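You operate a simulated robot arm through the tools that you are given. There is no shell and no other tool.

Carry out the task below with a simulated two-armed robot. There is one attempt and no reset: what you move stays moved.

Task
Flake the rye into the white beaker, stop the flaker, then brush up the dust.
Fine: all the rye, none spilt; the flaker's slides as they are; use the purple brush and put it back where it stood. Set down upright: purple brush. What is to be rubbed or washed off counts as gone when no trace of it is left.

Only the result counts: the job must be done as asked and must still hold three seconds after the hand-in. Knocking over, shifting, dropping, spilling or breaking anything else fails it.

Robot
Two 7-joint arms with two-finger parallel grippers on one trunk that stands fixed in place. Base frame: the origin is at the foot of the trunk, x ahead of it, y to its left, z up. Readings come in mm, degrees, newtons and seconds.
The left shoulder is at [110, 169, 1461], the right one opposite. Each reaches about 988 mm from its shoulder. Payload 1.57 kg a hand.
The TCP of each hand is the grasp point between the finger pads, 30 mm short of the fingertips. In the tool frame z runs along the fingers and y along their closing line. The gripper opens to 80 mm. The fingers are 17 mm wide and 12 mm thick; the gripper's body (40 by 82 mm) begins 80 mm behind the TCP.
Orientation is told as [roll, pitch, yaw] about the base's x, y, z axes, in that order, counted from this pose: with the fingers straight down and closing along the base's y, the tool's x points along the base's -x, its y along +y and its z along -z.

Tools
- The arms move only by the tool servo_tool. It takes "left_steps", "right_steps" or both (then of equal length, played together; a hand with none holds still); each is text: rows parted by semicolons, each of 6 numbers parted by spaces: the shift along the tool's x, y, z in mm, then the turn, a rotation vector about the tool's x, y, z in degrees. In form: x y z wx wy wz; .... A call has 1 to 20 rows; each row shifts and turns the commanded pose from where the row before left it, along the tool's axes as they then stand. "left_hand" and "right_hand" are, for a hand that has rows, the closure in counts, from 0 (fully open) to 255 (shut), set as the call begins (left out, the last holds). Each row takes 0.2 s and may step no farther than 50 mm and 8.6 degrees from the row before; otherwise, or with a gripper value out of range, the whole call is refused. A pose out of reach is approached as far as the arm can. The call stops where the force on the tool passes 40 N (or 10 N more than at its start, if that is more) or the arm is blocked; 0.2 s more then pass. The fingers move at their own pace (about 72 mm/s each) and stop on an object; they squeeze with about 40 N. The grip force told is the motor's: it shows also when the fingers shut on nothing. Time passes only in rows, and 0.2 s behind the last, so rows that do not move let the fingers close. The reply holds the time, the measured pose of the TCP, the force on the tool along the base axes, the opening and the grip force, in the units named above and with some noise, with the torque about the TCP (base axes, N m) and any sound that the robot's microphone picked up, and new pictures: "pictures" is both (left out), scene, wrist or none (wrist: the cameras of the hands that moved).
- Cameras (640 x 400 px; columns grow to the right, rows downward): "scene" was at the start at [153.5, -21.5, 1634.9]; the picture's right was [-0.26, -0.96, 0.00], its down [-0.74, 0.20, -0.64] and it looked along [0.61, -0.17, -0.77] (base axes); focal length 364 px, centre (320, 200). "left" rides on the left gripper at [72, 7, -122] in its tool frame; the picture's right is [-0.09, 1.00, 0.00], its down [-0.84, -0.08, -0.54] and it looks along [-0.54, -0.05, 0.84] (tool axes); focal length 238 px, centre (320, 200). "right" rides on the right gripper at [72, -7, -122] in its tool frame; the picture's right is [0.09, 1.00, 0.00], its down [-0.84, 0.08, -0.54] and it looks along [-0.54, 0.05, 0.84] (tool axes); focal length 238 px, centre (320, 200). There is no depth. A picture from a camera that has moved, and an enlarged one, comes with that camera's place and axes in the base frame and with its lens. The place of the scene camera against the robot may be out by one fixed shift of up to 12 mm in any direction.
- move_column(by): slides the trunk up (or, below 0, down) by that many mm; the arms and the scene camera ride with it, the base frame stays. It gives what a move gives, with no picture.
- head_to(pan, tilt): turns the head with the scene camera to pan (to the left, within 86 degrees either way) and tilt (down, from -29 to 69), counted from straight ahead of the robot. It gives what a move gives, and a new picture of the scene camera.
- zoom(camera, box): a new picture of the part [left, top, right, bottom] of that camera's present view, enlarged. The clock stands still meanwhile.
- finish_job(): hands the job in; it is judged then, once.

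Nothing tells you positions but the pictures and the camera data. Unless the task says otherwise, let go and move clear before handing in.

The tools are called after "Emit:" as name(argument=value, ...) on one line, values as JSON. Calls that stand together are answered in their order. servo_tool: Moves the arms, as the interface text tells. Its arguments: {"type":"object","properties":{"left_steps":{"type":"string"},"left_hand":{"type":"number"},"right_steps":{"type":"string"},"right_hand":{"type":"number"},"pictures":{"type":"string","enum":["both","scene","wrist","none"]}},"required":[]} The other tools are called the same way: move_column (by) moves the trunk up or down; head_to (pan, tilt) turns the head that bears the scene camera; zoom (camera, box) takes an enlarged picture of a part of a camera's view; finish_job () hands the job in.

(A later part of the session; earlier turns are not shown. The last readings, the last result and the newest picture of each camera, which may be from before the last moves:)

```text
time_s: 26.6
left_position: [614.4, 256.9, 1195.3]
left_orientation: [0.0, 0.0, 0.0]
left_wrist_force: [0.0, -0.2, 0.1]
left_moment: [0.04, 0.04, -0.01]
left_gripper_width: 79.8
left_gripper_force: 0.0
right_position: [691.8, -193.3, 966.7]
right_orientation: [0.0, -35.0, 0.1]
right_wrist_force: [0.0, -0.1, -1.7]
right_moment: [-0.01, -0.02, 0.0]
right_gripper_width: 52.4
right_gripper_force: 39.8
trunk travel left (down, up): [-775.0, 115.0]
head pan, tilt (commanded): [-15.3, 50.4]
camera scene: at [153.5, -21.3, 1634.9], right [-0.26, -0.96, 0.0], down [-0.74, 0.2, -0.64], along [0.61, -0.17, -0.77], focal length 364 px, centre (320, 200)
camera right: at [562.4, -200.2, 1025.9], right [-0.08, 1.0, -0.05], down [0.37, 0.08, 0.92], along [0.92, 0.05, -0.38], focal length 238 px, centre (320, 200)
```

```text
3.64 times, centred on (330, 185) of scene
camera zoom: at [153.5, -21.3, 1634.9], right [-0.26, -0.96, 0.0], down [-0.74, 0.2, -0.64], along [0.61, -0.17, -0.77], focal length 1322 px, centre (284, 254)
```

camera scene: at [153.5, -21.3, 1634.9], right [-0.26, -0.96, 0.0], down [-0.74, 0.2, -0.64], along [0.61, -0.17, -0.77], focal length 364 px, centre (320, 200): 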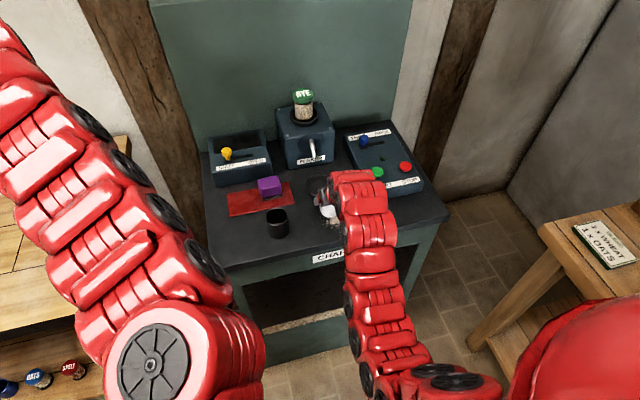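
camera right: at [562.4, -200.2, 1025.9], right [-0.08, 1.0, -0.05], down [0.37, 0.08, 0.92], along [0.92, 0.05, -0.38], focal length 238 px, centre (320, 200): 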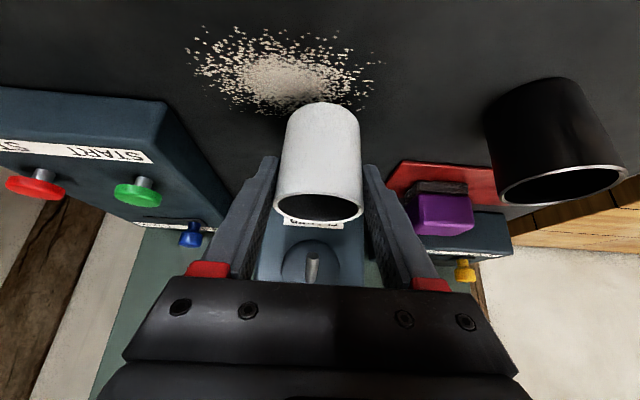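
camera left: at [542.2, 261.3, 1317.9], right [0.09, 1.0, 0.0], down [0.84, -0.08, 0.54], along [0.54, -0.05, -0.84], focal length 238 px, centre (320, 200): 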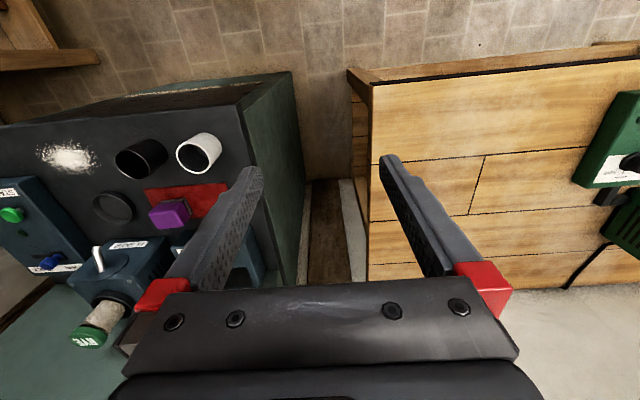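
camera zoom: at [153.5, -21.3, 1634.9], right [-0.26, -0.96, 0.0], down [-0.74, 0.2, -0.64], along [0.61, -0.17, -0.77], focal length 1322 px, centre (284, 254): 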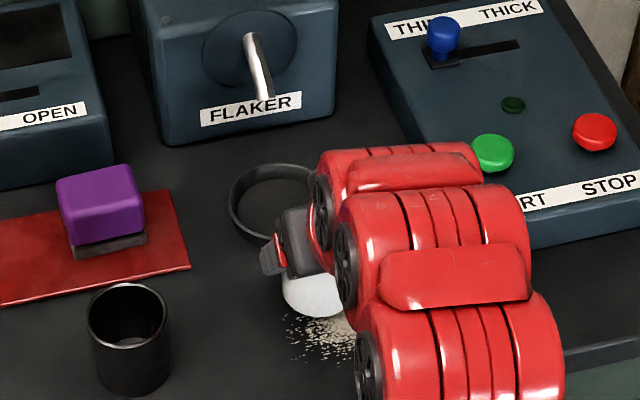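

Spout and beaker line up in y. I'll advance toward the ring, slightly raised, and stop about 20 mm short to check.

Emit:
servo_tool(right_steps="-16.1 0.3 9.7 0 0 0; -16.1 0.3 9.7 0 0 0; -16.1 0.3 9.7 0 0 0; -16 0.3 9.7 0 0 0; 0 0 0 0 0 0", pictures="both")

Emit:
zoom(camera="scene", box=[280, 130, 380, 240])

Emit:
zoom(camera="right", box=[220, 60, 420, 300])

```text
time_s: 27.8
left_position: [614.5, 257.2, 1195.1]
left_orientation: [0.1, 0.0, -0.1]
left_wrist_force: [-1.1, -0.6, 0.0]
left_moment: [0.0, -0.03, -0.01]
left_gripper_width: 79.9
left_gripper_force: 0.1
right_position: [765.1, -191.6, 972.1]
right_orientation: [0.0, -35.2, 0.0]
right_wrist_force: [0.0, 0.6, -1.6]
right_moment: [0.02, -0.01, -0.03]
right_gripper_width: 52.5
right_gripper_force: 40.0
trunk travel left (down, up): [-775.0, 115.0]
head pan, tilt (commanded): [-15.3, 50.4]
camera scene: at [153.2, -21.4, 1634.9], right [-0.26, -0.96, 0.0], down [-0.74, 0.2, -0.64], along [0.61, -0.17, -0.77], focal length 364 px, centre (320, 200)
camera right: at [635.5, -198.8, 1032.2], right [-0.08, 1.0, -0.05], down [0.37, 0.08, 0.92], along [0.92, 0.05, -0.38], focal length 238 px, centre (320, 200)
```

scene: 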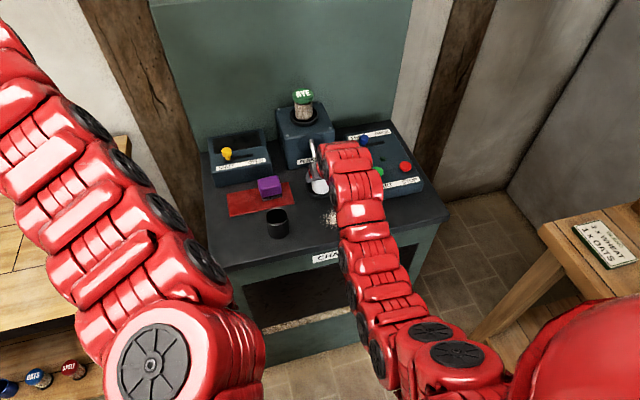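
right: 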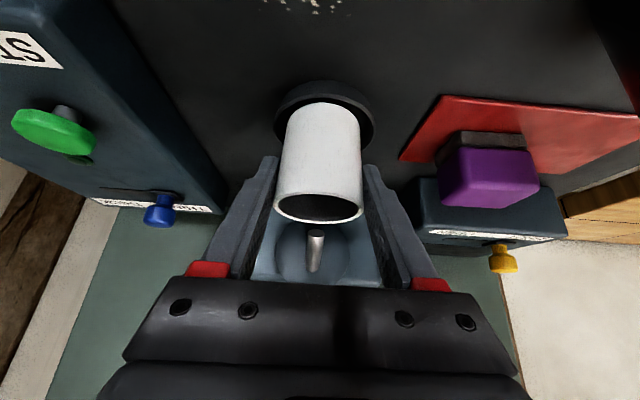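

```text
3.64 times, centred on (330, 185) of scene
camera zoom: at [153.2, -21.4, 1634.9], right [-0.26, -0.96, 0.0], down [-0.74, 0.2, -0.64], along [0.61, -0.17, -0.77], focal length 1322 px, centre (284, 254)
```

zoom: 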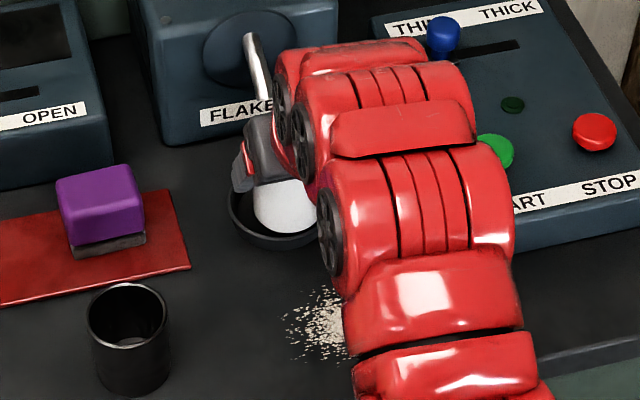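

```text
1.67 times, centred on (320, 180) of right
camera zoom: at [635.5, -198.8, 1032.2], right [-0.08, 1.0, -0.05], down [0.37, 0.08, 0.92], along [0.92, 0.05, -0.38], focal length 397 px, centre (320, 233)
```

zoom: 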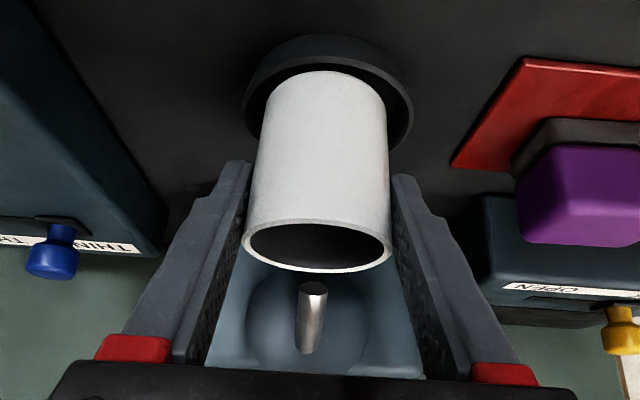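

The ring is now visible just behind the beaker, centred at about (783, -191). I'll move 18 mm forward over it and check again.

Emit:
servo_tool(right_steps="-7.4 0.2 5.2 0 0 0; -7.3 0.2 5.1 0 0 0; 0 0 0 0 0 0", pictures="wrist")

Emit:
zoom(camera="scene", box=[290, 140, 350, 205])

Emit:
zoom(camera="right", box=[220, 60, 420, 300])

```text
time_s: 28.6
left_position: [615.4, 255.8, 1195.2]
left_orientation: [0.1, 0.0, 0.1]
left_wrist_force: [0.7, 0.7, 0.7]
left_moment: [0.02, -0.01, 0.03]
left_gripper_width: 80.0
left_gripper_force: 0.1
right_position: [781.6, -190.9, 970.9]
right_orientation: [0.0, -34.9, 0.0]
right_wrist_force: [0.3, -0.7, -1.2]
right_moment: [0.01, 0.0, -0.05]
right_gripper_width: 52.4
right_gripper_force: 39.9
trunk travel left (down, up): [-775.0, 115.0]
head pan, tilt (commanded): [-15.3, 50.4]
camera right: at [653.7, -198.5, 1031.3], right [-0.08, 1.0, -0.05], down [0.37, 0.08, 0.92], along [0.92, 0.05, -0.38], focal length 238 px, centre (320, 200)
```

right: 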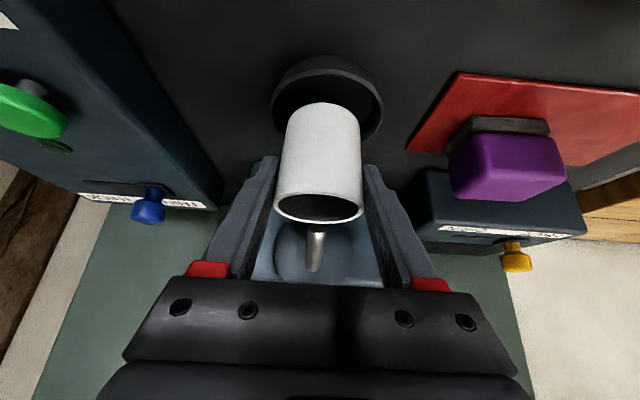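

```text
6.15 times, centred on (320, 172) of scene
camera zoom: at [153.6, -21.4, 1634.9], right [-0.26, -0.96, 0.0], down [-0.74, 0.2, -0.64], along [0.61, -0.17, -0.77], focal length 2238 px, centre (320, 369)
```

zoom: 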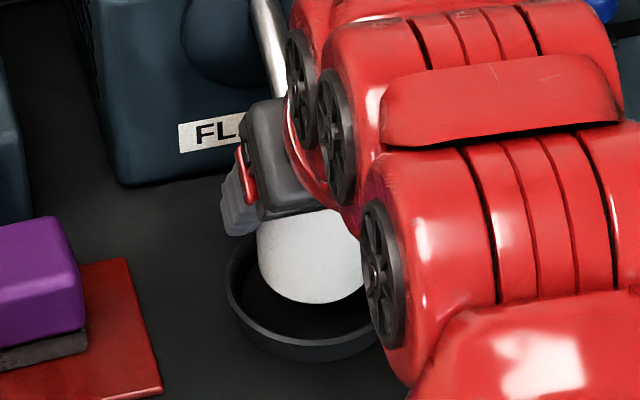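

```text
1.67 times, centred on (320, 180) of right
camera zoom: at [653.7, -198.5, 1031.3], right [-0.08, 1.0, -0.05], down [0.37, 0.08, 0.92], along [0.92, 0.05, -0.38], focal length 397 px, centre (320, 233)
```

zoom: 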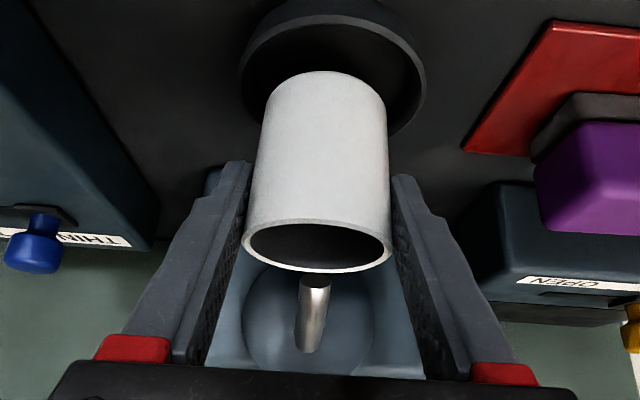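

The beaker is centred over the ring and clear of the spout. I'll lower it in stages and watch the force.

Emit:
servo_tool(right_steps="1.7 0 2.5 0 0 0; 1.7 0 2.5 0 0 0; 1.7 0 2.5 0 0 0; 1.7 0 2.5 0 0 0; 1.7 0 2.5 0 0 0; 1.7 0 2.5 0 0 0; 0 0 0 0 0 0", pictures="wrist")

Emit:
zoom(camera="scene", box=[290, 140, 350, 205])

```text
time_s: 30.2
left_position: [614.0, 254.5, 1194.9]
left_orientation: [0.1, 0.0, 0.0]
left_wrist_force: [0.0, -0.2, 0.1]
left_moment: [0.04, -0.03, 0.05]
left_gripper_width: 80.1
left_gripper_force: 0.1
right_position: [782.2, -191.6, 954.4]
right_orientation: [-0.1, -34.9, 0.0]
right_wrist_force: [0.5, -0.7, 1.9]
right_moment: [-0.1, 0.0, 0.01]
right_gripper_width: 52.5
right_gripper_force: 40.0
trunk travel left (down, up): [-775.0, 115.0]
head pan, tilt (commanded): [-15.3, 50.4]
camera right: at [654.5, -198.8, 1013.6], right [-0.08, 1.0, -0.05], down [0.37, 0.08, 0.92], along [0.92, 0.05, -0.38], focal length 238 px, centre (320, 200)
```

right: 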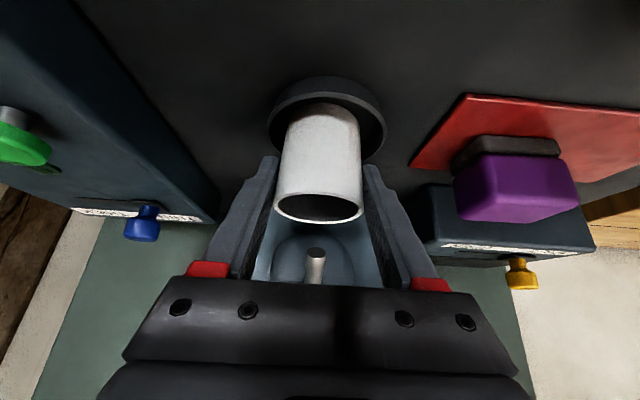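

```text
6.15 times, centred on (320, 172) of scene
camera zoom: at [153.4, -21.5, 1635.0], right [-0.26, -0.96, 0.0], down [-0.74, 0.2, -0.64], along [0.61, -0.17, -0.77], focal length 2238 px, centre (320, 369)
```

zoom: 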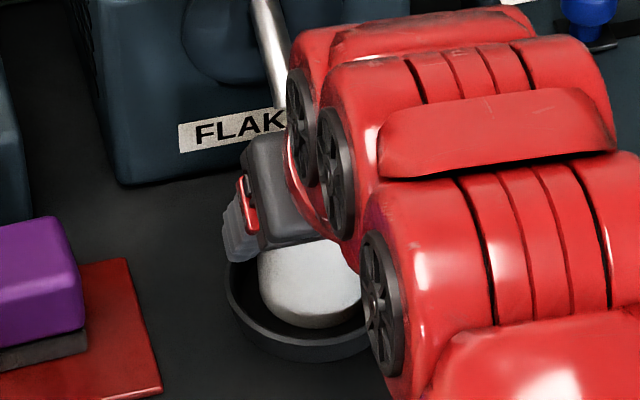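

The force has turned to light contact about 5 mm above bare-bench height, so the ring probably has a floor. I'll go one more millimetre to confirm it has seated.

Emit:
servo_tool(right_steps="0.57 0 0.82 0 0 0; 0 0 0 0 0 0", pictures="wrist")

Emit:
zoom(camera="right", box=[240, 60, 400, 260])

```text
time_s: 30.8
left_position: [613.9, 256.8, 1195.2]
left_orientation: [0.1, -0.1, -0.1]
left_wrist_force: [0.2, -0.9, -0.6]
left_moment: [-0.01, 0.0, 0.01]
left_gripper_width: 79.9
left_gripper_force: 0.1
right_position: [782.2, -191.5, 954.5]
right_orientation: [0.0, -35.2, 0.0]
right_wrist_force: [0.5, -1.1, 6.6]
right_moment: [-0.26, -0.01, 0.04]
right_gripper_width: 52.6
right_gripper_force: 39.5
trunk travel left (down, up): [-775.0, 115.0]
head pan, tilt (commanded): [-15.3, 50.4]
camera right: at [654.3, -198.8, 1013.3], right [-0.08, 1.0, -0.05], down [0.37, 0.08, 0.93], along [0.93, 0.05, -0.38], focal length 238 px, centre (320, 200)
```

right: 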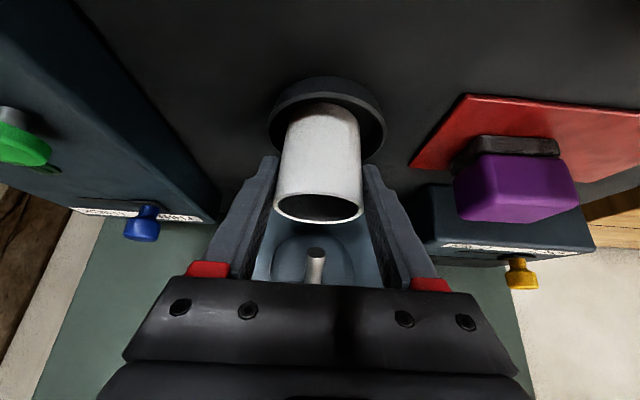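

```text
2.00 times, centred on (320, 160) of right
camera zoom: at [654.3, -198.8, 1013.3], right [-0.08, 1.0, -0.05], down [0.37, 0.08, 0.93], along [0.93, 0.05, -0.38], focal length 477 px, centre (320, 280)
```

zoom: 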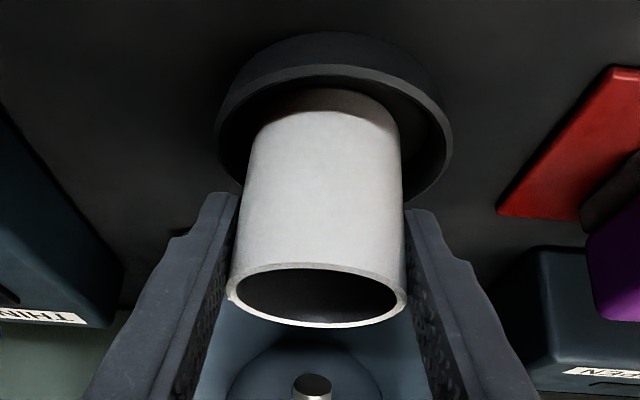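

The contact is off to the beaker's right edge (moment about x), and the image shows the beaker about 2.5 mm right of the ring's centre. I'll lift 3 mm, shift 2.5 mm left and lower again.

Emit:
servo_tool(right_steps="-2.3 0 -3.3 0 0 0; 0 2.6 0 0 0 0; 0 0 0 0 0 0", pictures="none")

Emit:
servo_tool(right_steps="0.85 0 1.23 0 0 0; 0.85 0 1.23 0 0 0; 0 0 0 0 0 0", pictures="none")

Emit:
servo_tool(right_steps="0.57 0 0.82 0 0 0; 0 0 0 0 0 0", pictures="none")

Emit:
servo_tool(right_steps="0.57 0 0.82 0 0 0; 0 0 0 0 0 0", pictures="wrist")

```text
time_s: 31.6
left_position: [614.4, 255.9, 1195.4]
left_orientation: [-0.1, 0.0, 0.0]
left_wrist_force: [-0.3, 0.2, 0.1]
left_moment: [0.03, 0.01, -0.02]
left_gripper_width: 80.0
left_gripper_force: 0.1
right_position: [783.0, -188.0, 956.7]
right_orientation: [0.0, -34.9, 0.0]
right_wrist_force: [0.4, 0.0, -1.5]
right_moment: [0.01, 0.01, 0.01]
right_gripper_width: 52.3
right_gripper_force: 40.0
trunk travel left (down, up): [-775.0, 115.0]
head pan, tilt (commanded): [-15.3, 50.4]
```

```text
time_s: 32.4
left_position: [615.1, 256.5, 1195.4]
left_orientation: [0.1, -0.1, 0.0]
left_wrist_force: [0.4, 0.1, -1.5]
left_moment: [-0.03, 0.03, 0.04]
left_gripper_width: 79.8
left_gripper_force: 0.0
right_position: [783.4, -189.6, 954.1]
right_orientation: [-0.1, -35.2, 0.0]
right_wrist_force: [0.7, 0.0, 2.0]
right_moment: [-0.1, -0.04, -0.01]
right_gripper_width: 52.5
right_gripper_force: 40.1
trunk travel left (down, up): [-775.0, 115.0]
head pan, tilt (commanded): [-15.3, 50.4]
```

```text
time_s: 33.0
left_position: [613.5, 255.7, 1194.9]
left_orientation: [0.0, -0.2, 0.0]
left_wrist_force: [0.5, -0.4, -0.1]
left_moment: [0.0, 0.0, 0.0]
left_gripper_width: 80.0
left_gripper_force: 0.0
right_position: [783.1, -189.9, 954.4]
right_orientation: [0.1, -35.2, 0.0]
right_wrist_force: [-1.6, 0.2, 4.4]
right_moment: [-0.14, 0.07, -0.03]
right_gripper_width: 52.3
right_gripper_force: 40.3
trunk travel left (down, up): [-775.0, 115.0]
head pan, tilt (commanded): [-15.3, 50.4]
```

```text
time_s: 33.6
left_position: [613.3, 254.9, 1195.5]
left_orientation: [0.0, 0.0, 0.0]
left_wrist_force: [-0.2, -0.1, 0.8]
left_moment: [0.0, 0.03, -0.03]
left_gripper_width: 79.9
left_gripper_force: 0.1
right_position: [783.4, -190.4, 955.8]
right_orientation: [0.0, -35.2, 0.0]
right_wrist_force: [1.2, -1.0, 10.6]
right_moment: [-0.3, 0.0, 0.0]
right_gripper_width: 52.3
right_gripper_force: 39.7
trunk travel left (down, up): [-775.0, 115.0]
head pan, tilt (commanded): [-15.3, 50.4]
camera right: at [654.4, -196.3, 1013.2], right [-0.08, 1.0, -0.05], down [0.37, 0.08, 0.93], along [0.93, 0.05, -0.38], focal length 238 px, centre (320, 200)
```

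right: 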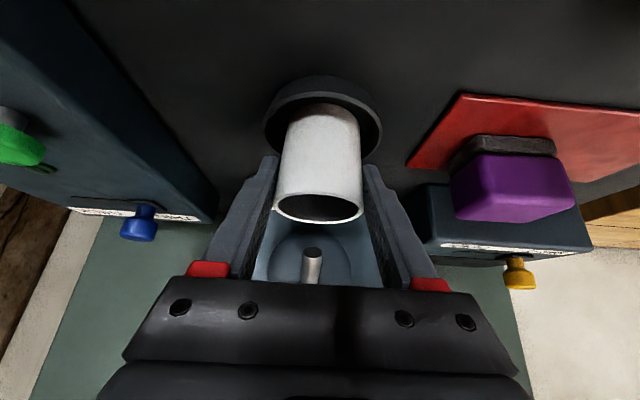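

It contacts at the same height again, so this is the ring's floor, and the beaker is centred. I'll ease the pressure off slightly, release and back away along the fingers.

Emit:
servo_tool(right_steps="-0.57 0 -0.82 0 0 0; 0 0 0 0 0 0", pictures="none")

Emit:
servo_tool(right_steps="0 0 0 0 0 0; 0 0 0 0 0 0; 0 0 0 0 0 0", right_hand=0, pictures="wrist")

Emit:
zoom(camera="right", box=[240, 60, 400, 260])

```text
time_s: 34.2
left_position: [614.8, 256.3, 1195.0]
left_orientation: [0.0, 0.0, 0.0]
left_wrist_force: [-0.3, 0.6, -0.7]
left_moment: [-0.03, 0.04, 0.01]
left_gripper_width: 80.2
left_gripper_force: 0.0
right_position: [781.6, -188.5, 955.2]
right_orientation: [0.0, -35.1, -0.1]
right_wrist_force: [3.2, -1.2, 9.0]
right_moment: [-0.27, -0.2, 0.05]
right_gripper_width: 52.3
right_gripper_force: 40.3
trunk travel left (down, up): [-775.0, 115.0]
head pan, tilt (commanded): [-15.3, 50.4]
```

```text
time_s: 35.0
left_position: [613.6, 256.0, 1195.5]
left_orientation: [0.1, 0.0, 0.0]
left_wrist_force: [0.6, 0.3, -0.3]
left_moment: [-0.01, 0.03, -0.03]
left_gripper_width: 79.8
left_gripper_force: 0.0
right_position: [783.1, -190.1, 952.6]
right_orientation: [0.1, -35.0, 0.0]
right_wrist_force: [-0.1, -0.4, -0.9]
right_moment: [0.01, -0.01, 0.02]
right_gripper_width: 80.0
right_gripper_force: 0.0
trunk travel left (down, up): [-775.0, 115.0]
head pan, tilt (commanded): [-15.3, 50.4]
camera right: at [654.6, -196.3, 1012.5], right [-0.08, 1.0, -0.05], down [0.38, 0.08, 0.92], along [0.92, 0.05, -0.38], focal length 238 px, centre (320, 200)
```

right: 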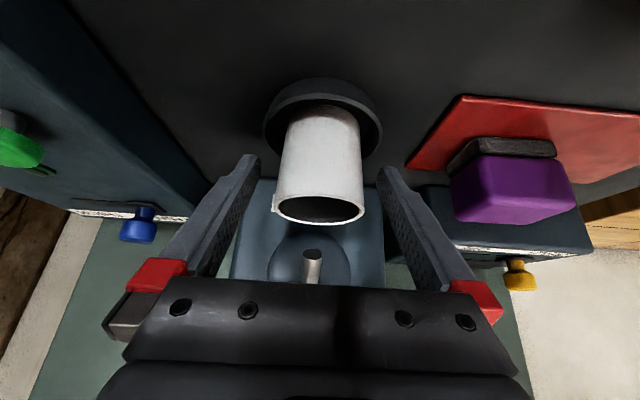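

```text
2.00 times, centred on (320, 160) of right
camera zoom: at [654.6, -196.3, 1012.5], right [-0.08, 1.0, -0.05], down [0.38, 0.08, 0.92], along [0.92, 0.05, -0.38], focal length 477 px, centre (320, 280)
```

zoom: 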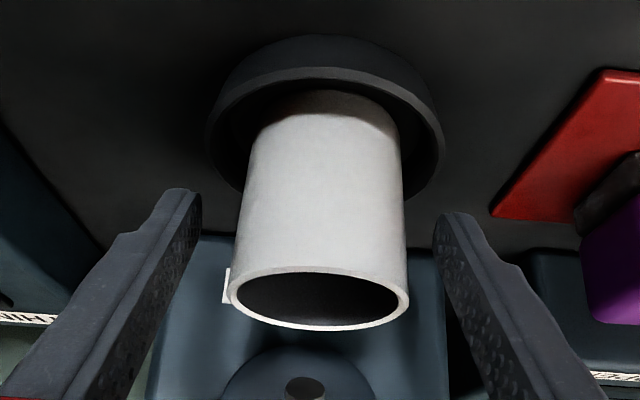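

The beaker stands centred in the ring. I'll back out and look at it from further away.

Emit:
servo_tool(right_steps="0 0 -20 0 0 0; 0 0 -20 0 0 0; 0 0 -25 0 0 0; 0 0 -30 0 0 0; 0 0 -30 0 0 0; 0 0 0 0 0 0", pictures="both")

Emit:
zoom(camera="right", box=[200, 60, 440, 290])

```text
time_s: 36.4
left_position: [616.4, 255.8, 1194.2]
left_orientation: [0.1, 0.0, 0.0]
left_wrist_force: [1.1, 0.7, 0.0]
left_moment: [0.03, -0.02, -0.03]
left_gripper_width: 80.2
left_gripper_force: 0.1
right_position: [711.7, -189.7, 1056.0]
right_orientation: [0.0, -35.1, 0.0]
right_wrist_force: [0.3, 0.6, -0.6]
right_moment: [-0.03, 0.0, 0.01]
right_gripper_width: 79.9
right_gripper_force: 0.1
trunk travel left (down, up): [-775.0, 115.0]
head pan, tilt (commanded): [-15.3, 50.4]
camera scene: at [153.9, -21.4, 1634.9], right [-0.26, -0.96, 0.0], down [-0.74, 0.2, -0.64], along [0.61, -0.17, -0.77], focal length 364 px, centre (320, 200)
camera right: at [582.7, -197.4, 1115.1], right [-0.08, 1.0, -0.05], down [0.37, 0.08, 0.92], along [0.92, 0.05, -0.38], focal length 238 px, centre (320, 200)
```

scene: 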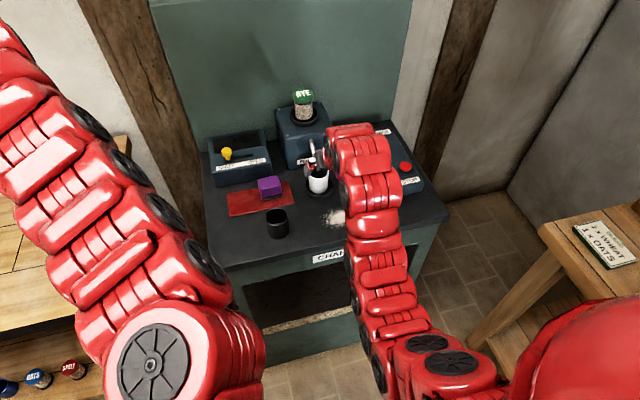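
right: 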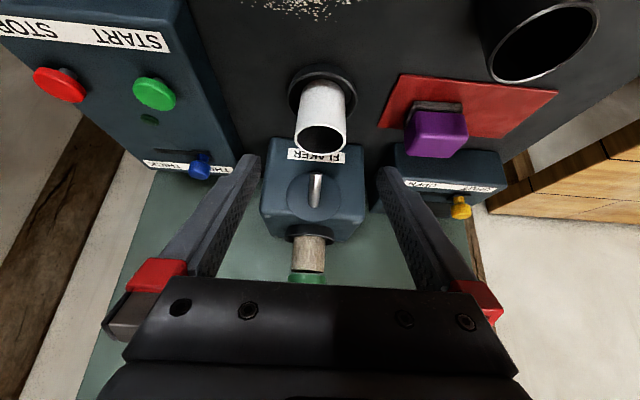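

```text
1.74 times, centred on (320, 175) of right
camera zoom: at [582.7, -197.4, 1115.1], right [-0.08, 1.0, -0.05], down [0.37, 0.08, 0.92], along [0.92, 0.05, -0.38], focal length 414 px, centre (320, 244)
```

zoom: 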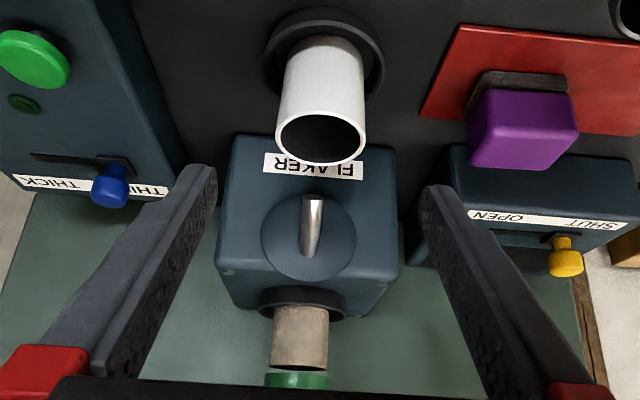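

Beaker, spout and ring line up. By triangulation START (green) is at about (757, -345, 950) and STOP (red) at about (755, -424, 952). I'll straighten the hand, close the fingers and go above START.

Emit:
servo_tool(right_steps="0 0 0 0 7 0; 0 0 0 0 7 0; 0 0 0 0 7 0; 0 0 0 0 7 0; 0 0 0 0 7 0; -11.5 -38.8 9 0 0 0; -11.5 -38.8 9 0 0 0; -11.5 -38.8 9 0 0 0; -11.5 -38.8 9 0 0 0; 0 0 0 0 0 0", right_hand=255, pictures="both")

Emit:
zoom(camera="scene", box=[330, 110, 450, 210])

```text
time_s: 38.6
left_position: [615.5, 256.8, 1195.0]
left_orientation: [0.0, 0.0, 0.0]
left_wrist_force: [0.5, 0.3, 0.7]
left_moment: [-0.04, 0.0, 0.03]
left_gripper_width: 79.9
left_gripper_force: 0.0
right_position: [713.9, -287.9, 1032.7]
right_orientation: [-0.1, 0.0, 0.1]
right_wrist_force: [0.3, 0.1, 0.2]
right_moment: [-0.04, -0.02, 0.01]
right_gripper_width: 0.1
right_gripper_force: 21.0
right hand out of reach, approached as far as the arm can: row 7, 8, 9
trunk travel left (down, up): [-775.0, 115.0]
head pan, tilt (commanded): [-15.3, 50.4]
camera scene: at [153.6, -20.3, 1634.9], right [-0.26, -0.96, 0.0], down [-0.74, 0.2, -0.64], along [0.61, -0.17, -0.77], focal length 364 px, centre (320, 200)
camera right: at [642.4, -295.7, 1156.6], right [-0.09, 1.0, 0.0], down [0.84, 0.08, 0.54], along [0.54, 0.05, -0.84], focal length 238 px, centre (320, 200)
```

scene: 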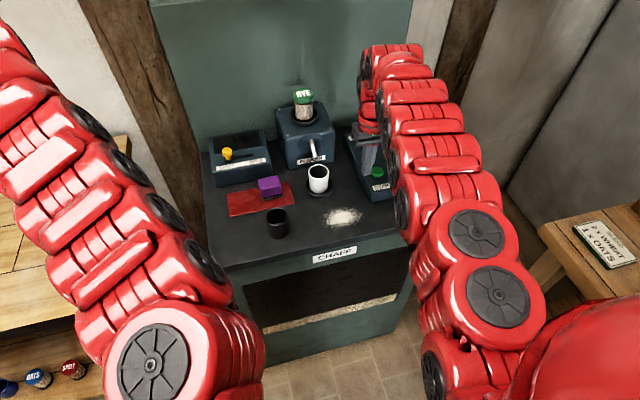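
right: 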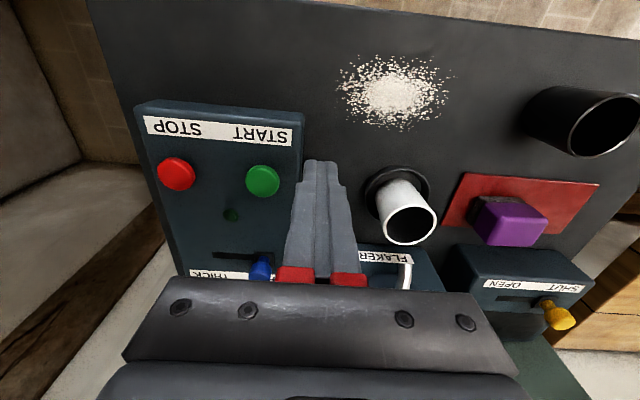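

```text
4.00 times, centred on (390, 160) of scene
camera zoom: at [153.6, -20.3, 1634.9], right [-0.26, -0.96, 0.0], down [-0.74, 0.2, -0.64], along [0.61, -0.17, -0.77], focal length 1455 px, centre (40, 360)
```

zoom: 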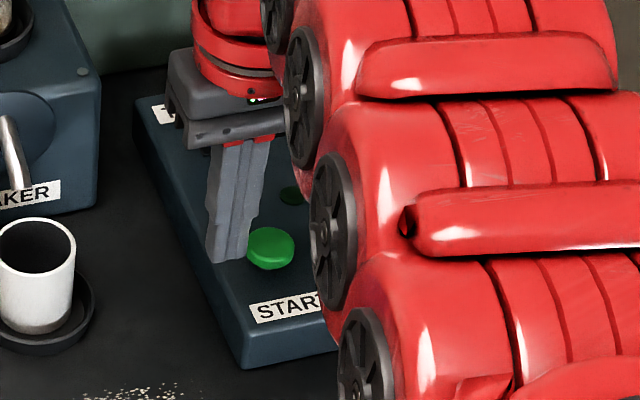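

The arm got stuck on a joint limit on this route. I'll try pushing forward in x first, then sideways.

Emit:
servo_tool(right_steps="-15 0 0 0 0 0; -15 0 0 0 0 0; -14 0 0 0 0 0; 0 -19 0 0 0 0; 0 -19 0 0 0 0; 0 -19 0 0 0 0; 0 0 0 0 0 0", pictures="none")

```text
time_s: 40.2
left_position: [614.8, 255.8, 1195.4]
left_orientation: [-0.1, 0.0, 0.0]
left_wrist_force: [0.6, 0.8, 0.0]
left_moment: [-0.03, 0.02, 0.03]
left_gripper_width: 80.0
left_gripper_force: 0.0
right_position: [706.8, -328.2, 1035.9]
right_orientation: [0.0, 0.0, 0.0]
right_wrist_force: [0.9, -0.4, 0.1]
right_moment: [-0.01, -0.02, -0.03]
right_gripper_width: 0.0
right_gripper_force: 20.7
right hand out of reach, approached as far as the arm can: row 1, 2, 3, 4, 6
trunk travel left (down, up): [-775.0, 115.0]
head pan, tilt (commanded): [-15.3, 50.4]
```

Pointing straight down, the buttons are too far out for the arm, but a 25° forward tilt brings the wrist within range. I'll tilt, then move to just above START.

Emit:
servo_tool(right_steps="0 0 0 0 -6.25 0; 0 0 0 0 -6.25 0; 0 0 0 0 -6.25 0; 0 0 0 0 -6.25 0; -8.5 -5.7 17.2 0 0 0; -8.5 -5.7 17.2 0 0 0; -8.5 -5.7 17.2 0 0 0; 0 0 0 0 0 0", pictures="both")

Emit:
zoom(camera="scene", box=[330, 110, 450, 210])

```text
time_s: 42.0
left_position: [614.2, 255.5, 1193.9]
left_orientation: [0.1, 0.0, 0.1]
left_wrist_force: [0.3, 0.1, -0.3]
left_moment: [-0.02, -0.03, -0.01]
left_gripper_width: 80.3
left_gripper_force: 0.1
right_position: [751.5, -343.2, 1000.1]
right_orientation: [0.0, -24.9, 0.0]
right_wrist_force: [0.0, -0.7, 0.1]
right_moment: [-0.01, 0.01, -0.04]
right_gripper_width: 0.0
right_gripper_force: 20.9
trunk travel left (down, up): [-775.0, 115.0]
head pan, tilt (commanded): [-15.3, 50.4]
camera scene: at [153.4, -21.3, 1634.9], right [-0.26, -0.96, 0.0], down [-0.74, 0.2, -0.64], along [0.61, -0.17, -0.77], focal length 364 px, centre (320, 200)
camera right: at [635.7, -351.0, 1080.8], right [-0.08, 1.0, -0.04], down [0.53, 0.08, 0.84], along [0.84, 0.05, -0.53], focal length 238 px, centre (320, 200)
```

scene: 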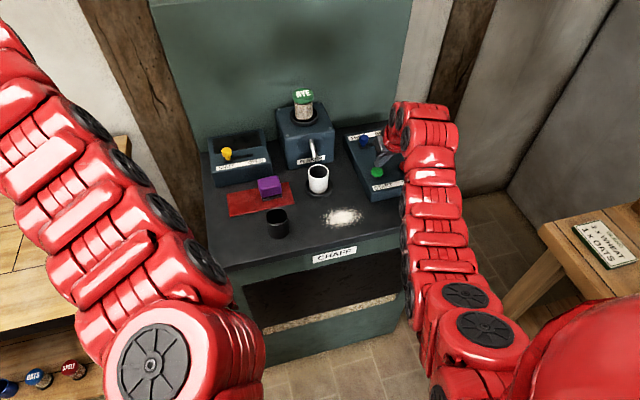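
right: 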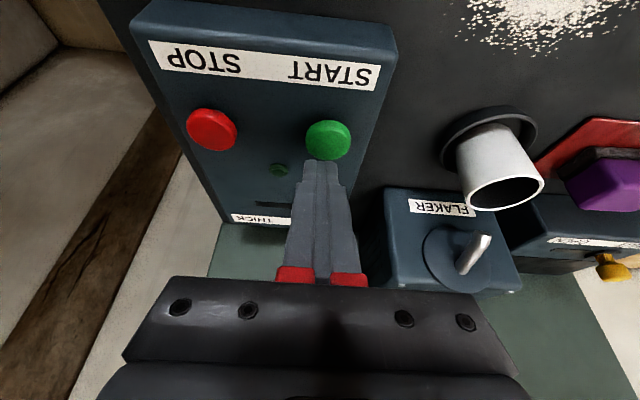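

```text
4.00 times, centred on (390, 160) of scene
camera zoom: at [153.4, -21.3, 1634.9], right [-0.26, -0.96, 0.0], down [-0.74, 0.2, -0.64], along [0.61, -0.17, -0.77], focal length 1455 px, centre (40, 360)
```

zoom: 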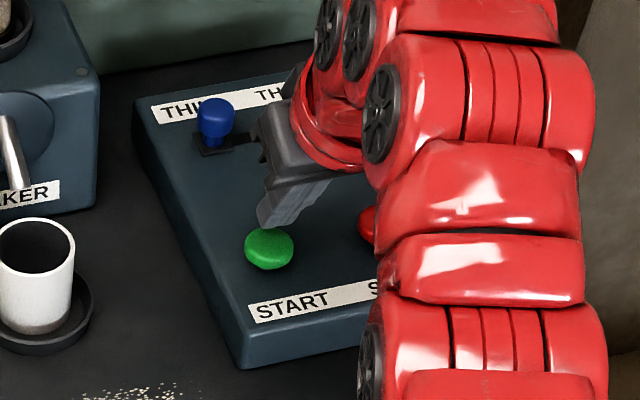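

Fingertips are right above the START button. I'll descend to near contact, then press in small steps.

Emit:
servo_tool(right_steps="1.4 0.3 5.3 0 0 0; 1.4 0.3 5.2 0 0 0; 1.4 0.2 5.2 0 0 0; 0 0 0 0 0 0", pictures="none")

Emit:
servo_tool(right_steps="0.85 0 1.81 0 0 0; 0.85 0 1.81 0 0 0; 0 0 0 0 0 0", pictures="wrist")

```text
time_s: 43.0
left_position: [613.9, 255.7, 1195.0]
left_orientation: [0.2, 0.0, 0.0]
left_wrist_force: [0.4, 1.1, 0.1]
left_moment: [0.02, -0.02, -0.01]
left_gripper_width: 80.0
left_gripper_force: 0.1
right_position: [755.5, -343.4, 985.6]
right_orientation: [0.1, -25.1, 0.0]
right_wrist_force: [1.3, -2.5, 5.0]
right_moment: [-0.03, -0.08, -0.01]
right_gripper_width: 0.1
right_gripper_force: 20.7
trunk travel left (down, up): [-775.0, 115.0]
head pan, tilt (commanded): [-15.3, 50.4]
heard: click
```

```text
time_s: 43.8
left_position: [612.3, 255.2, 1196.9]
left_orientation: [0.1, 0.0, -0.1]
left_wrist_force: [-0.5, 0.5, 0.3]
left_moment: [0.0, -0.01, 0.01]
left_gripper_width: 79.9
left_gripper_force: 0.1
right_position: [754.5, -343.4, 983.7]
right_orientation: [-0.1, -25.3, 0.1]
right_wrist_force: [6.2, -5.7, 21.2]
right_moment: [-0.15, -0.29, 0.0]
right_gripper_width: 0.0
right_gripper_force: 21.4
trunk travel left (down, up): [-775.0, 115.0]
head pan, tilt (commanded): [-15.3, 50.4]
camera right: at [638.1, -350.4, 1063.4], right [-0.08, 1.0, -0.04], down [0.52, 0.08, 0.85], along [0.85, 0.05, -0.53], focal length 238 px, centre (320, 200)
```

right: 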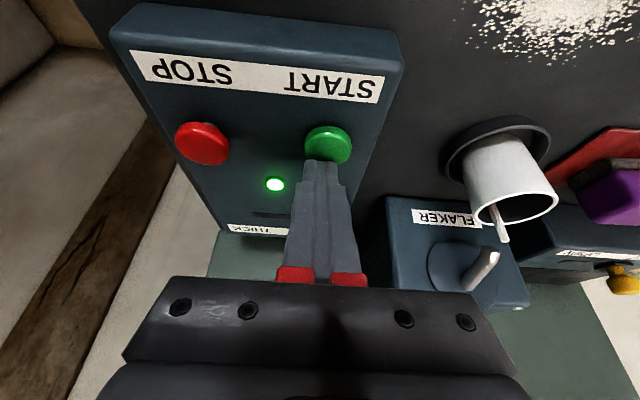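

It clicked, the lamp is lit and a stream is falling from the spout. I'll lift off the button and check that the stream lands in the beaker.

Emit:
servo_tool(right_steps="-4 0 -9 0 0 0; -5 0 -12 0 0 0; 0 0 0 0 0 0", pictures="both")

Emit:
zoom(camera="scene", box=[270, 80, 350, 205])

Emit:
zoom(camera="right", box=[400, 80, 600, 300])

```text
time_s: 44.6
left_position: [614.5, 256.0, 1194.5]
left_orientation: [0.1, 0.0, 0.0]
left_wrist_force: [0.3, -0.4, -0.2]
left_moment: [0.03, -0.04, -0.01]
left_gripper_width: 79.9
left_gripper_force: 0.0
right_position: [754.2, -342.6, 1002.9]
right_orientation: [0.2, -24.9, 0.0]
right_wrist_force: [0.9, 0.1, 0.9]
right_moment: [0.01, -0.01, 0.0]
right_gripper_width: 0.0
right_gripper_force: 21.5
trunk travel left (down, up): [-775.0, 115.0]
head pan, tilt (commanded): [-15.3, 50.4]
camera scene: at [153.6, -21.5, 1634.8], right [-0.26, -0.96, 0.0], down [-0.74, 0.2, -0.64], along [0.61, -0.17, -0.77], focal length 364 px, centre (320, 200)
camera right: at [638.1, -350.1, 1083.7], right [-0.08, 1.0, -0.04], down [0.53, 0.08, 0.84], along [0.84, 0.05, -0.54], focal length 238 px, centre (320, 200)
```

scene: 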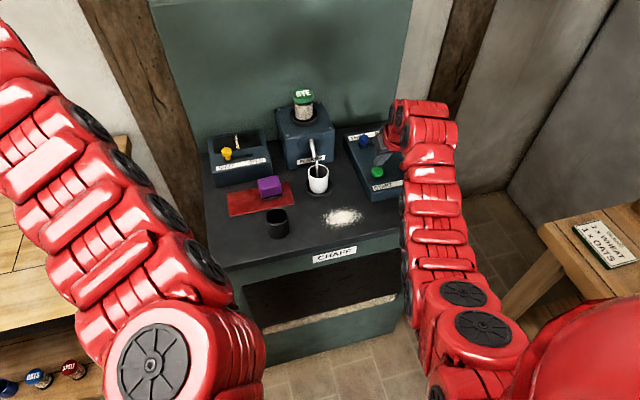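
right: 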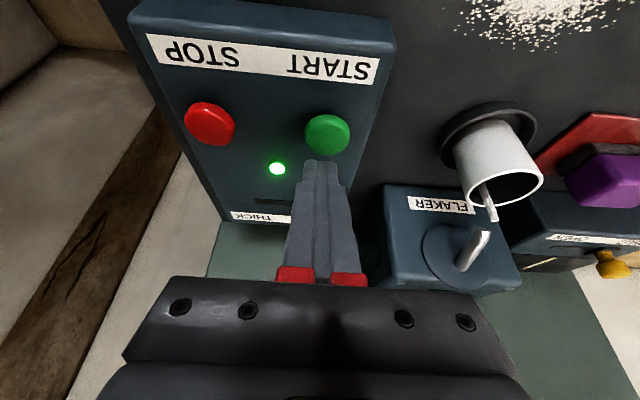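

```text
3.20 times, centred on (310, 142) of scene
camera zoom: at [153.6, -21.5, 1634.8], right [-0.26, -0.96, 0.0], down [-0.74, 0.2, -0.64], along [0.61, -0.17, -0.77], focal length 1164 px, centre (352, 384)
```

zoom: 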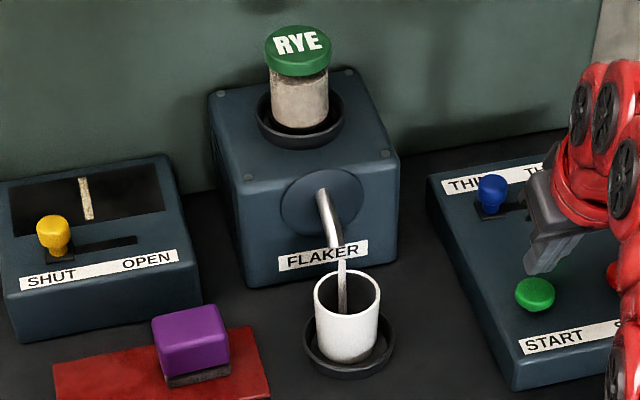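

```text
1.82 times, centred on (500, 190) of right
camera zoom: at [638.1, -350.1, 1083.7], right [-0.08, 1.0, -0.04], down [0.53, 0.08, 0.84], along [0.84, 0.05, -0.54], focal length 433 px, centre (-7, 218)
```

zoom: 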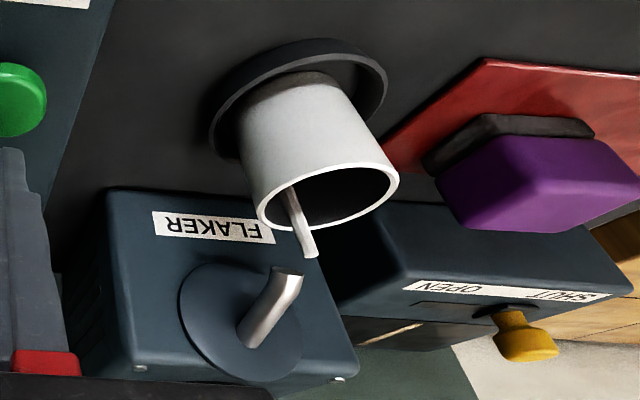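

The stream falls cleanly into the white beaker, so I'll let it run while moving the hand above STOP.

Emit:
servo_tool(right_steps="0 -20 0 0 0 0; 0 -20 0 0 0 0; 0 -20 0 0 0 0; 0 -20.5 0 0 0 0; 0 0 0 0 0 0; 0 0 0 0 0 0", pictures="both")

Emit:
zoom(camera="scene", box=[200, 80, 350, 205])

```text
time_s: 46.0
left_position: [614.8, 255.0, 1194.6]
left_orientation: [0.1, 0.0, 0.0]
left_wrist_force: [-0.2, 0.6, 0.6]
left_moment: [0.01, 0.0, -0.01]
left_gripper_width: 80.1
left_gripper_force: 0.0
right_position: [753.6, -423.4, 1002.7]
right_orientation: [0.0, -25.1, -0.1]
right_wrist_force: [0.2, 0.5, 0.6]
right_moment: [0.03, -0.03, -0.04]
right_gripper_width: 0.0
right_gripper_force: 21.1
trunk travel left (down, up): [-775.0, 115.0]
head pan, tilt (commanded): [-15.3, 50.4]
camera scene: at [153.4, -21.5, 1634.9], right [-0.26, -0.96, 0.0], down [-0.74, 0.2, -0.64], along [0.61, -0.17, -0.77], focal length 364 px, centre (320, 200)
camera right: at [637.7, -431.4, 1083.6], right [-0.08, 1.0, -0.04], down [0.53, 0.08, 0.84], along [0.84, 0.05, -0.53], focal length 238 px, centre (320, 200)
```

scene: 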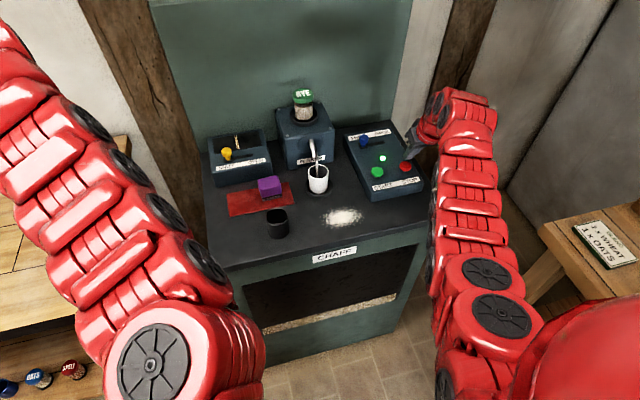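
right: 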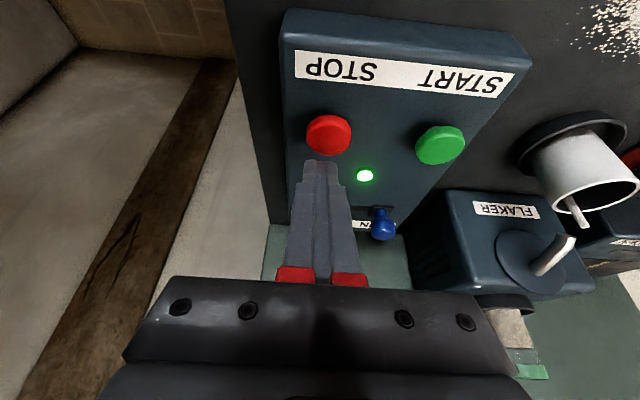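

```text
3.20 times, centred on (275, 142) of scene
camera zoom: at [153.4, -21.5, 1634.9], right [-0.26, -0.96, 0.0], down [-0.74, 0.2, -0.64], along [0.61, -0.17, -0.77], focal length 1164 px, centre (464, 384)
```

zoom: 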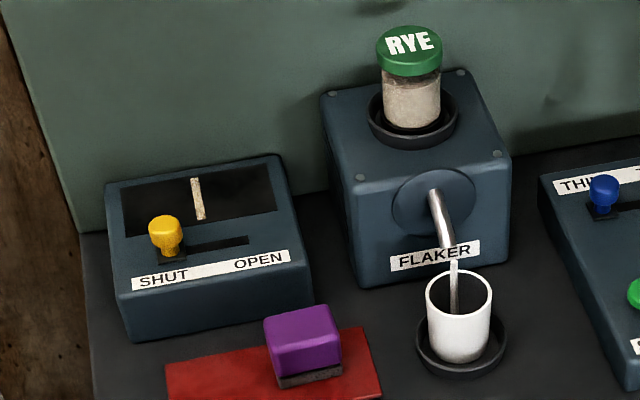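

Emit:
servo_tool(right_steps="0 0 0 0 0 0; 0 0 0 0 0 0; 0 0 0 0 0 0; 0 0 0 0 0 0; 0 0 0 0 0 0; 0 0 0 0 0 0; 0 0 0 0 0 0; 0 0 0 0 0 0; 0 0 0 0 0 0; 0 0 0 0 0 0", pictures="none")

Emit:
zoom(camera="scene", box=[250, 80, 380, 205])

```text
time_s: 48.2
left_position: [615.2, 255.7, 1195.5]
left_orientation: [0.1, 0.0, 0.0]
left_wrist_force: [-0.2, -0.2, -0.3]
left_moment: [-0.01, 0.02, 0.01]
left_gripper_width: 80.1
left_gripper_force: 0.1
right_position: [754.3, -423.3, 1003.6]
right_orientation: [0.0, -25.0, -0.1]
right_wrist_force: [0.4, -0.7, 0.1]
right_moment: [0.0, 0.02, 0.03]
right_gripper_width: 0.1
right_gripper_force: 21.5
trunk travel left (down, up): [-775.0, 115.0]
head pan, tilt (commanded): [-15.3, 50.4]
```

```text
3.20 times, centred on (315, 142) of scene
camera zoom: at [153.5, -21.4, 1634.9], right [-0.26, -0.96, 0.0], down [-0.74, 0.2, -0.64], along [0.61, -0.17, -0.77], focal length 1164 px, centre (336, 384)
```

zoom: 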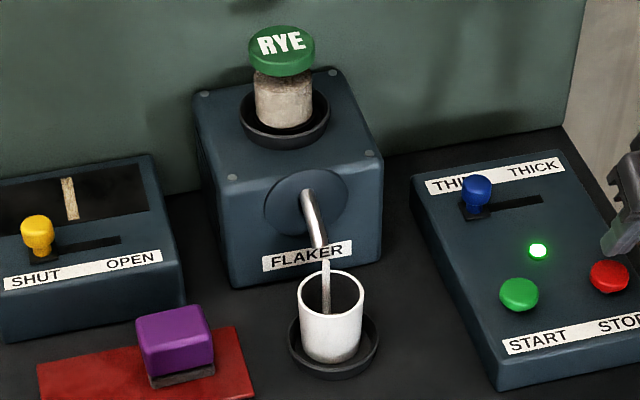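

The level in the jar is slowly falling, so I'll keep waiting.

Emit:
servo_tool(right_steps="0 0 0 0 0 0; 0 0 0 0 0 0; 0 0 0 0 0 0; 0 0 0 0 0 0; 0 0 0 0 0 0; 0 0 0 0 0 0; 0 0 0 0 0 0; 0 0 0 0 0 0; 0 0 0 0 0 0; 0 0 0 0 0 0; 0 0 0 0 0 0; 0 0 0 0 0 0; 0 0 0 0 0 0; 0 0 0 0 0 0; 0 0 0 0 0 0; 0 0 0 0 0 0; 0 0 0 0 0 0; 0 0 0 0 0 0; 0 0 0 0 0 0; 0 0 0 0 0 0", pictures="none")

Emit:
zoom(camera="scene", box=[250, 80, 380, 205])

```text
time_s: 52.4
left_position: [615.8, 254.8, 1195.2]
left_orientation: [0.2, 0.0, 0.0]
left_wrist_force: [-0.6, -1.3, 0.2]
left_moment: [0.01, 0.01, 0.02]
left_gripper_width: 80.0
left_gripper_force: 0.0
right_position: [753.7, -423.3, 1002.0]
right_orientation: [-0.1, -25.1, -0.1]
right_wrist_force: [0.8, 0.3, 0.0]
right_moment: [0.0, 0.0, 0.03]
right_gripper_width: 0.0
right_gripper_force: 21.1
trunk travel left (down, up): [-775.0, 115.0]
head pan, tilt (commanded): [-15.3, 50.4]
```

```text
3.20 times, centred on (315, 142) of scene
camera zoom: at [153.5, -21.4, 1634.9], right [-0.26, -0.96, 0.0], down [-0.74, 0.2, -0.64], along [0.61, -0.17, -0.77], focal length 1164 px, centre (336, 384)
```

zoom: 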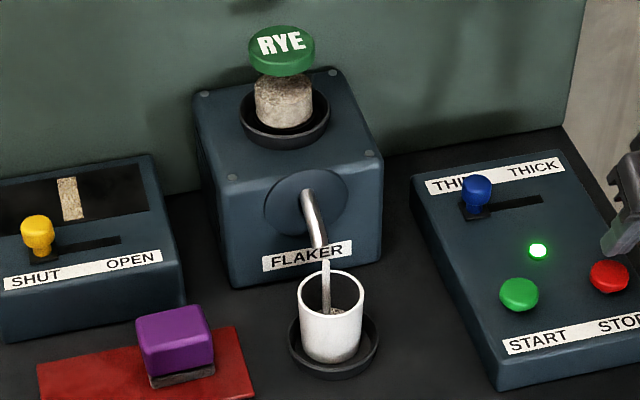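

Emit:
servo_tool(right_steps="0 0 0 0 0 0; 0 0 0 0 0 0; 0 0 0 0 0 0; 0 0 0 0 0 0; 0 0 0 0 0 0; 0 0 0 0 0 0; 0 0 0 0 0 0; 0 0 0 0 0 0; 0 0 0 0 0 0; 0 0 0 0 0 0; 0 0 0 0 0 0; 0 0 0 0 0 0; 0 0 0 0 0 0; 0 0 0 0 0 0; 0 0 0 0 0 0; 0 0 0 0 0 0; 0 0 0 0 0 0; 0 0 0 0 0 0; 0 0 0 0 0 0; 0 0 0 0 0 0", pictures="none")

Emit:
zoom(camera="scene", box=[250, 80, 380, 205])

```text
time_s: 56.6
left_position: [614.9, 257.1, 1194.5]
left_orientation: [0.1, -0.1, -0.1]
left_wrist_force: [-0.3, 0.0, 0.0]
left_moment: [-0.03, -0.02, 0.0]
left_gripper_width: 80.0
left_gripper_force: 0.1
right_position: [754.6, -423.8, 1002.5]
right_orientation: [0.1, -25.0, 0.0]
right_wrist_force: [0.3, 0.5, 0.2]
right_moment: [-0.01, 0.01, 0.03]
right_gripper_width: 0.0
right_gripper_force: 21.1
trunk travel left (down, up): [-775.0, 115.0]
head pan, tilt (commanded): [-15.3, 50.4]
```

```text
3.20 times, centred on (315, 142) of scene
camera zoom: at [153.5, -21.4, 1634.9], right [-0.26, -0.96, 0.0], down [-0.74, 0.2, -0.64], along [0.61, -0.17, -0.77], focal length 1164 px, centre (336, 384)
```

zoom: 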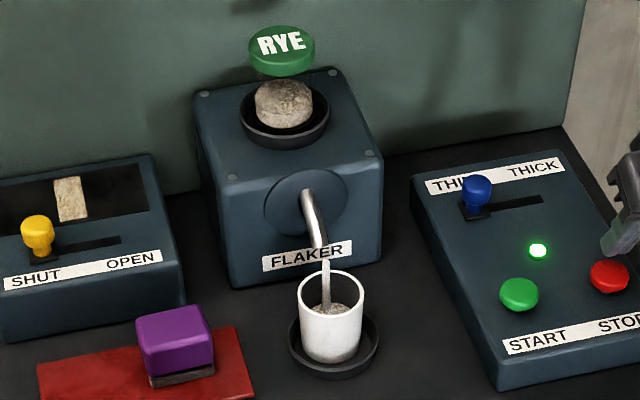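

Emit:
servo_tool(right_steps="0 0 0 0 0 0; 0 0 0 0 0 0; 0 0 0 0 0 0; 0 0 0 0 0 0; 0 0 0 0 0 0; 0 0 0 0 0 0; 0 0 0 0 0 0; 0 0 0 0 0 0; 0 0 0 0 0 0; 0 0 0 0 0 0; 0 0 0 0 0 0; 0 0 0 0 0 0; 0 0 0 0 0 0; 0 0 0 0 0 0; 0 0 0 0 0 0; 0 0 0 0 0 0; 0 0 0 0 0 0; 0 0 0 0 0 0; 0 0 0 0 0 0; 0 0 0 0 0 0", pictures="none")

Emit:
zoom(camera="scene", box=[250, 80, 380, 205])

```text
time_s: 60.8
left_position: [615.1, 255.0, 1194.9]
left_orientation: [0.1, 0.0, 0.0]
left_wrist_force: [0.1, -0.4, 0.3]
left_moment: [0.0, 0.03, 0.0]
left_gripper_width: 80.1
left_gripper_force: 0.2
right_position: [753.0, -424.7, 1002.1]
right_orientation: [0.0, -25.0, 0.0]
right_wrist_force: [0.8, -0.9, 0.9]
right_moment: [0.0, -0.01, -0.01]
right_gripper_width: 0.1
right_gripper_force: 21.3
trunk travel left (down, up): [-775.0, 115.0]
head pan, tilt (commanded): [-15.3, 50.4]
```

```text
3.20 times, centred on (315, 142) of scene
camera zoom: at [153.5, -21.4, 1634.9], right [-0.26, -0.96, 0.0], down [-0.74, 0.2, -0.64], along [0.61, -0.17, -0.77], focal length 1164 px, centre (336, 384)
```

zoom: 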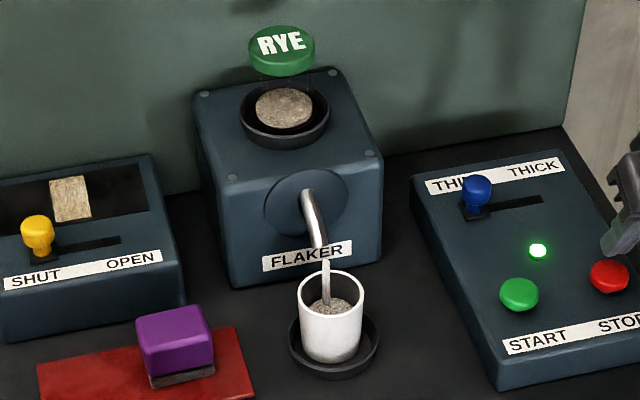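

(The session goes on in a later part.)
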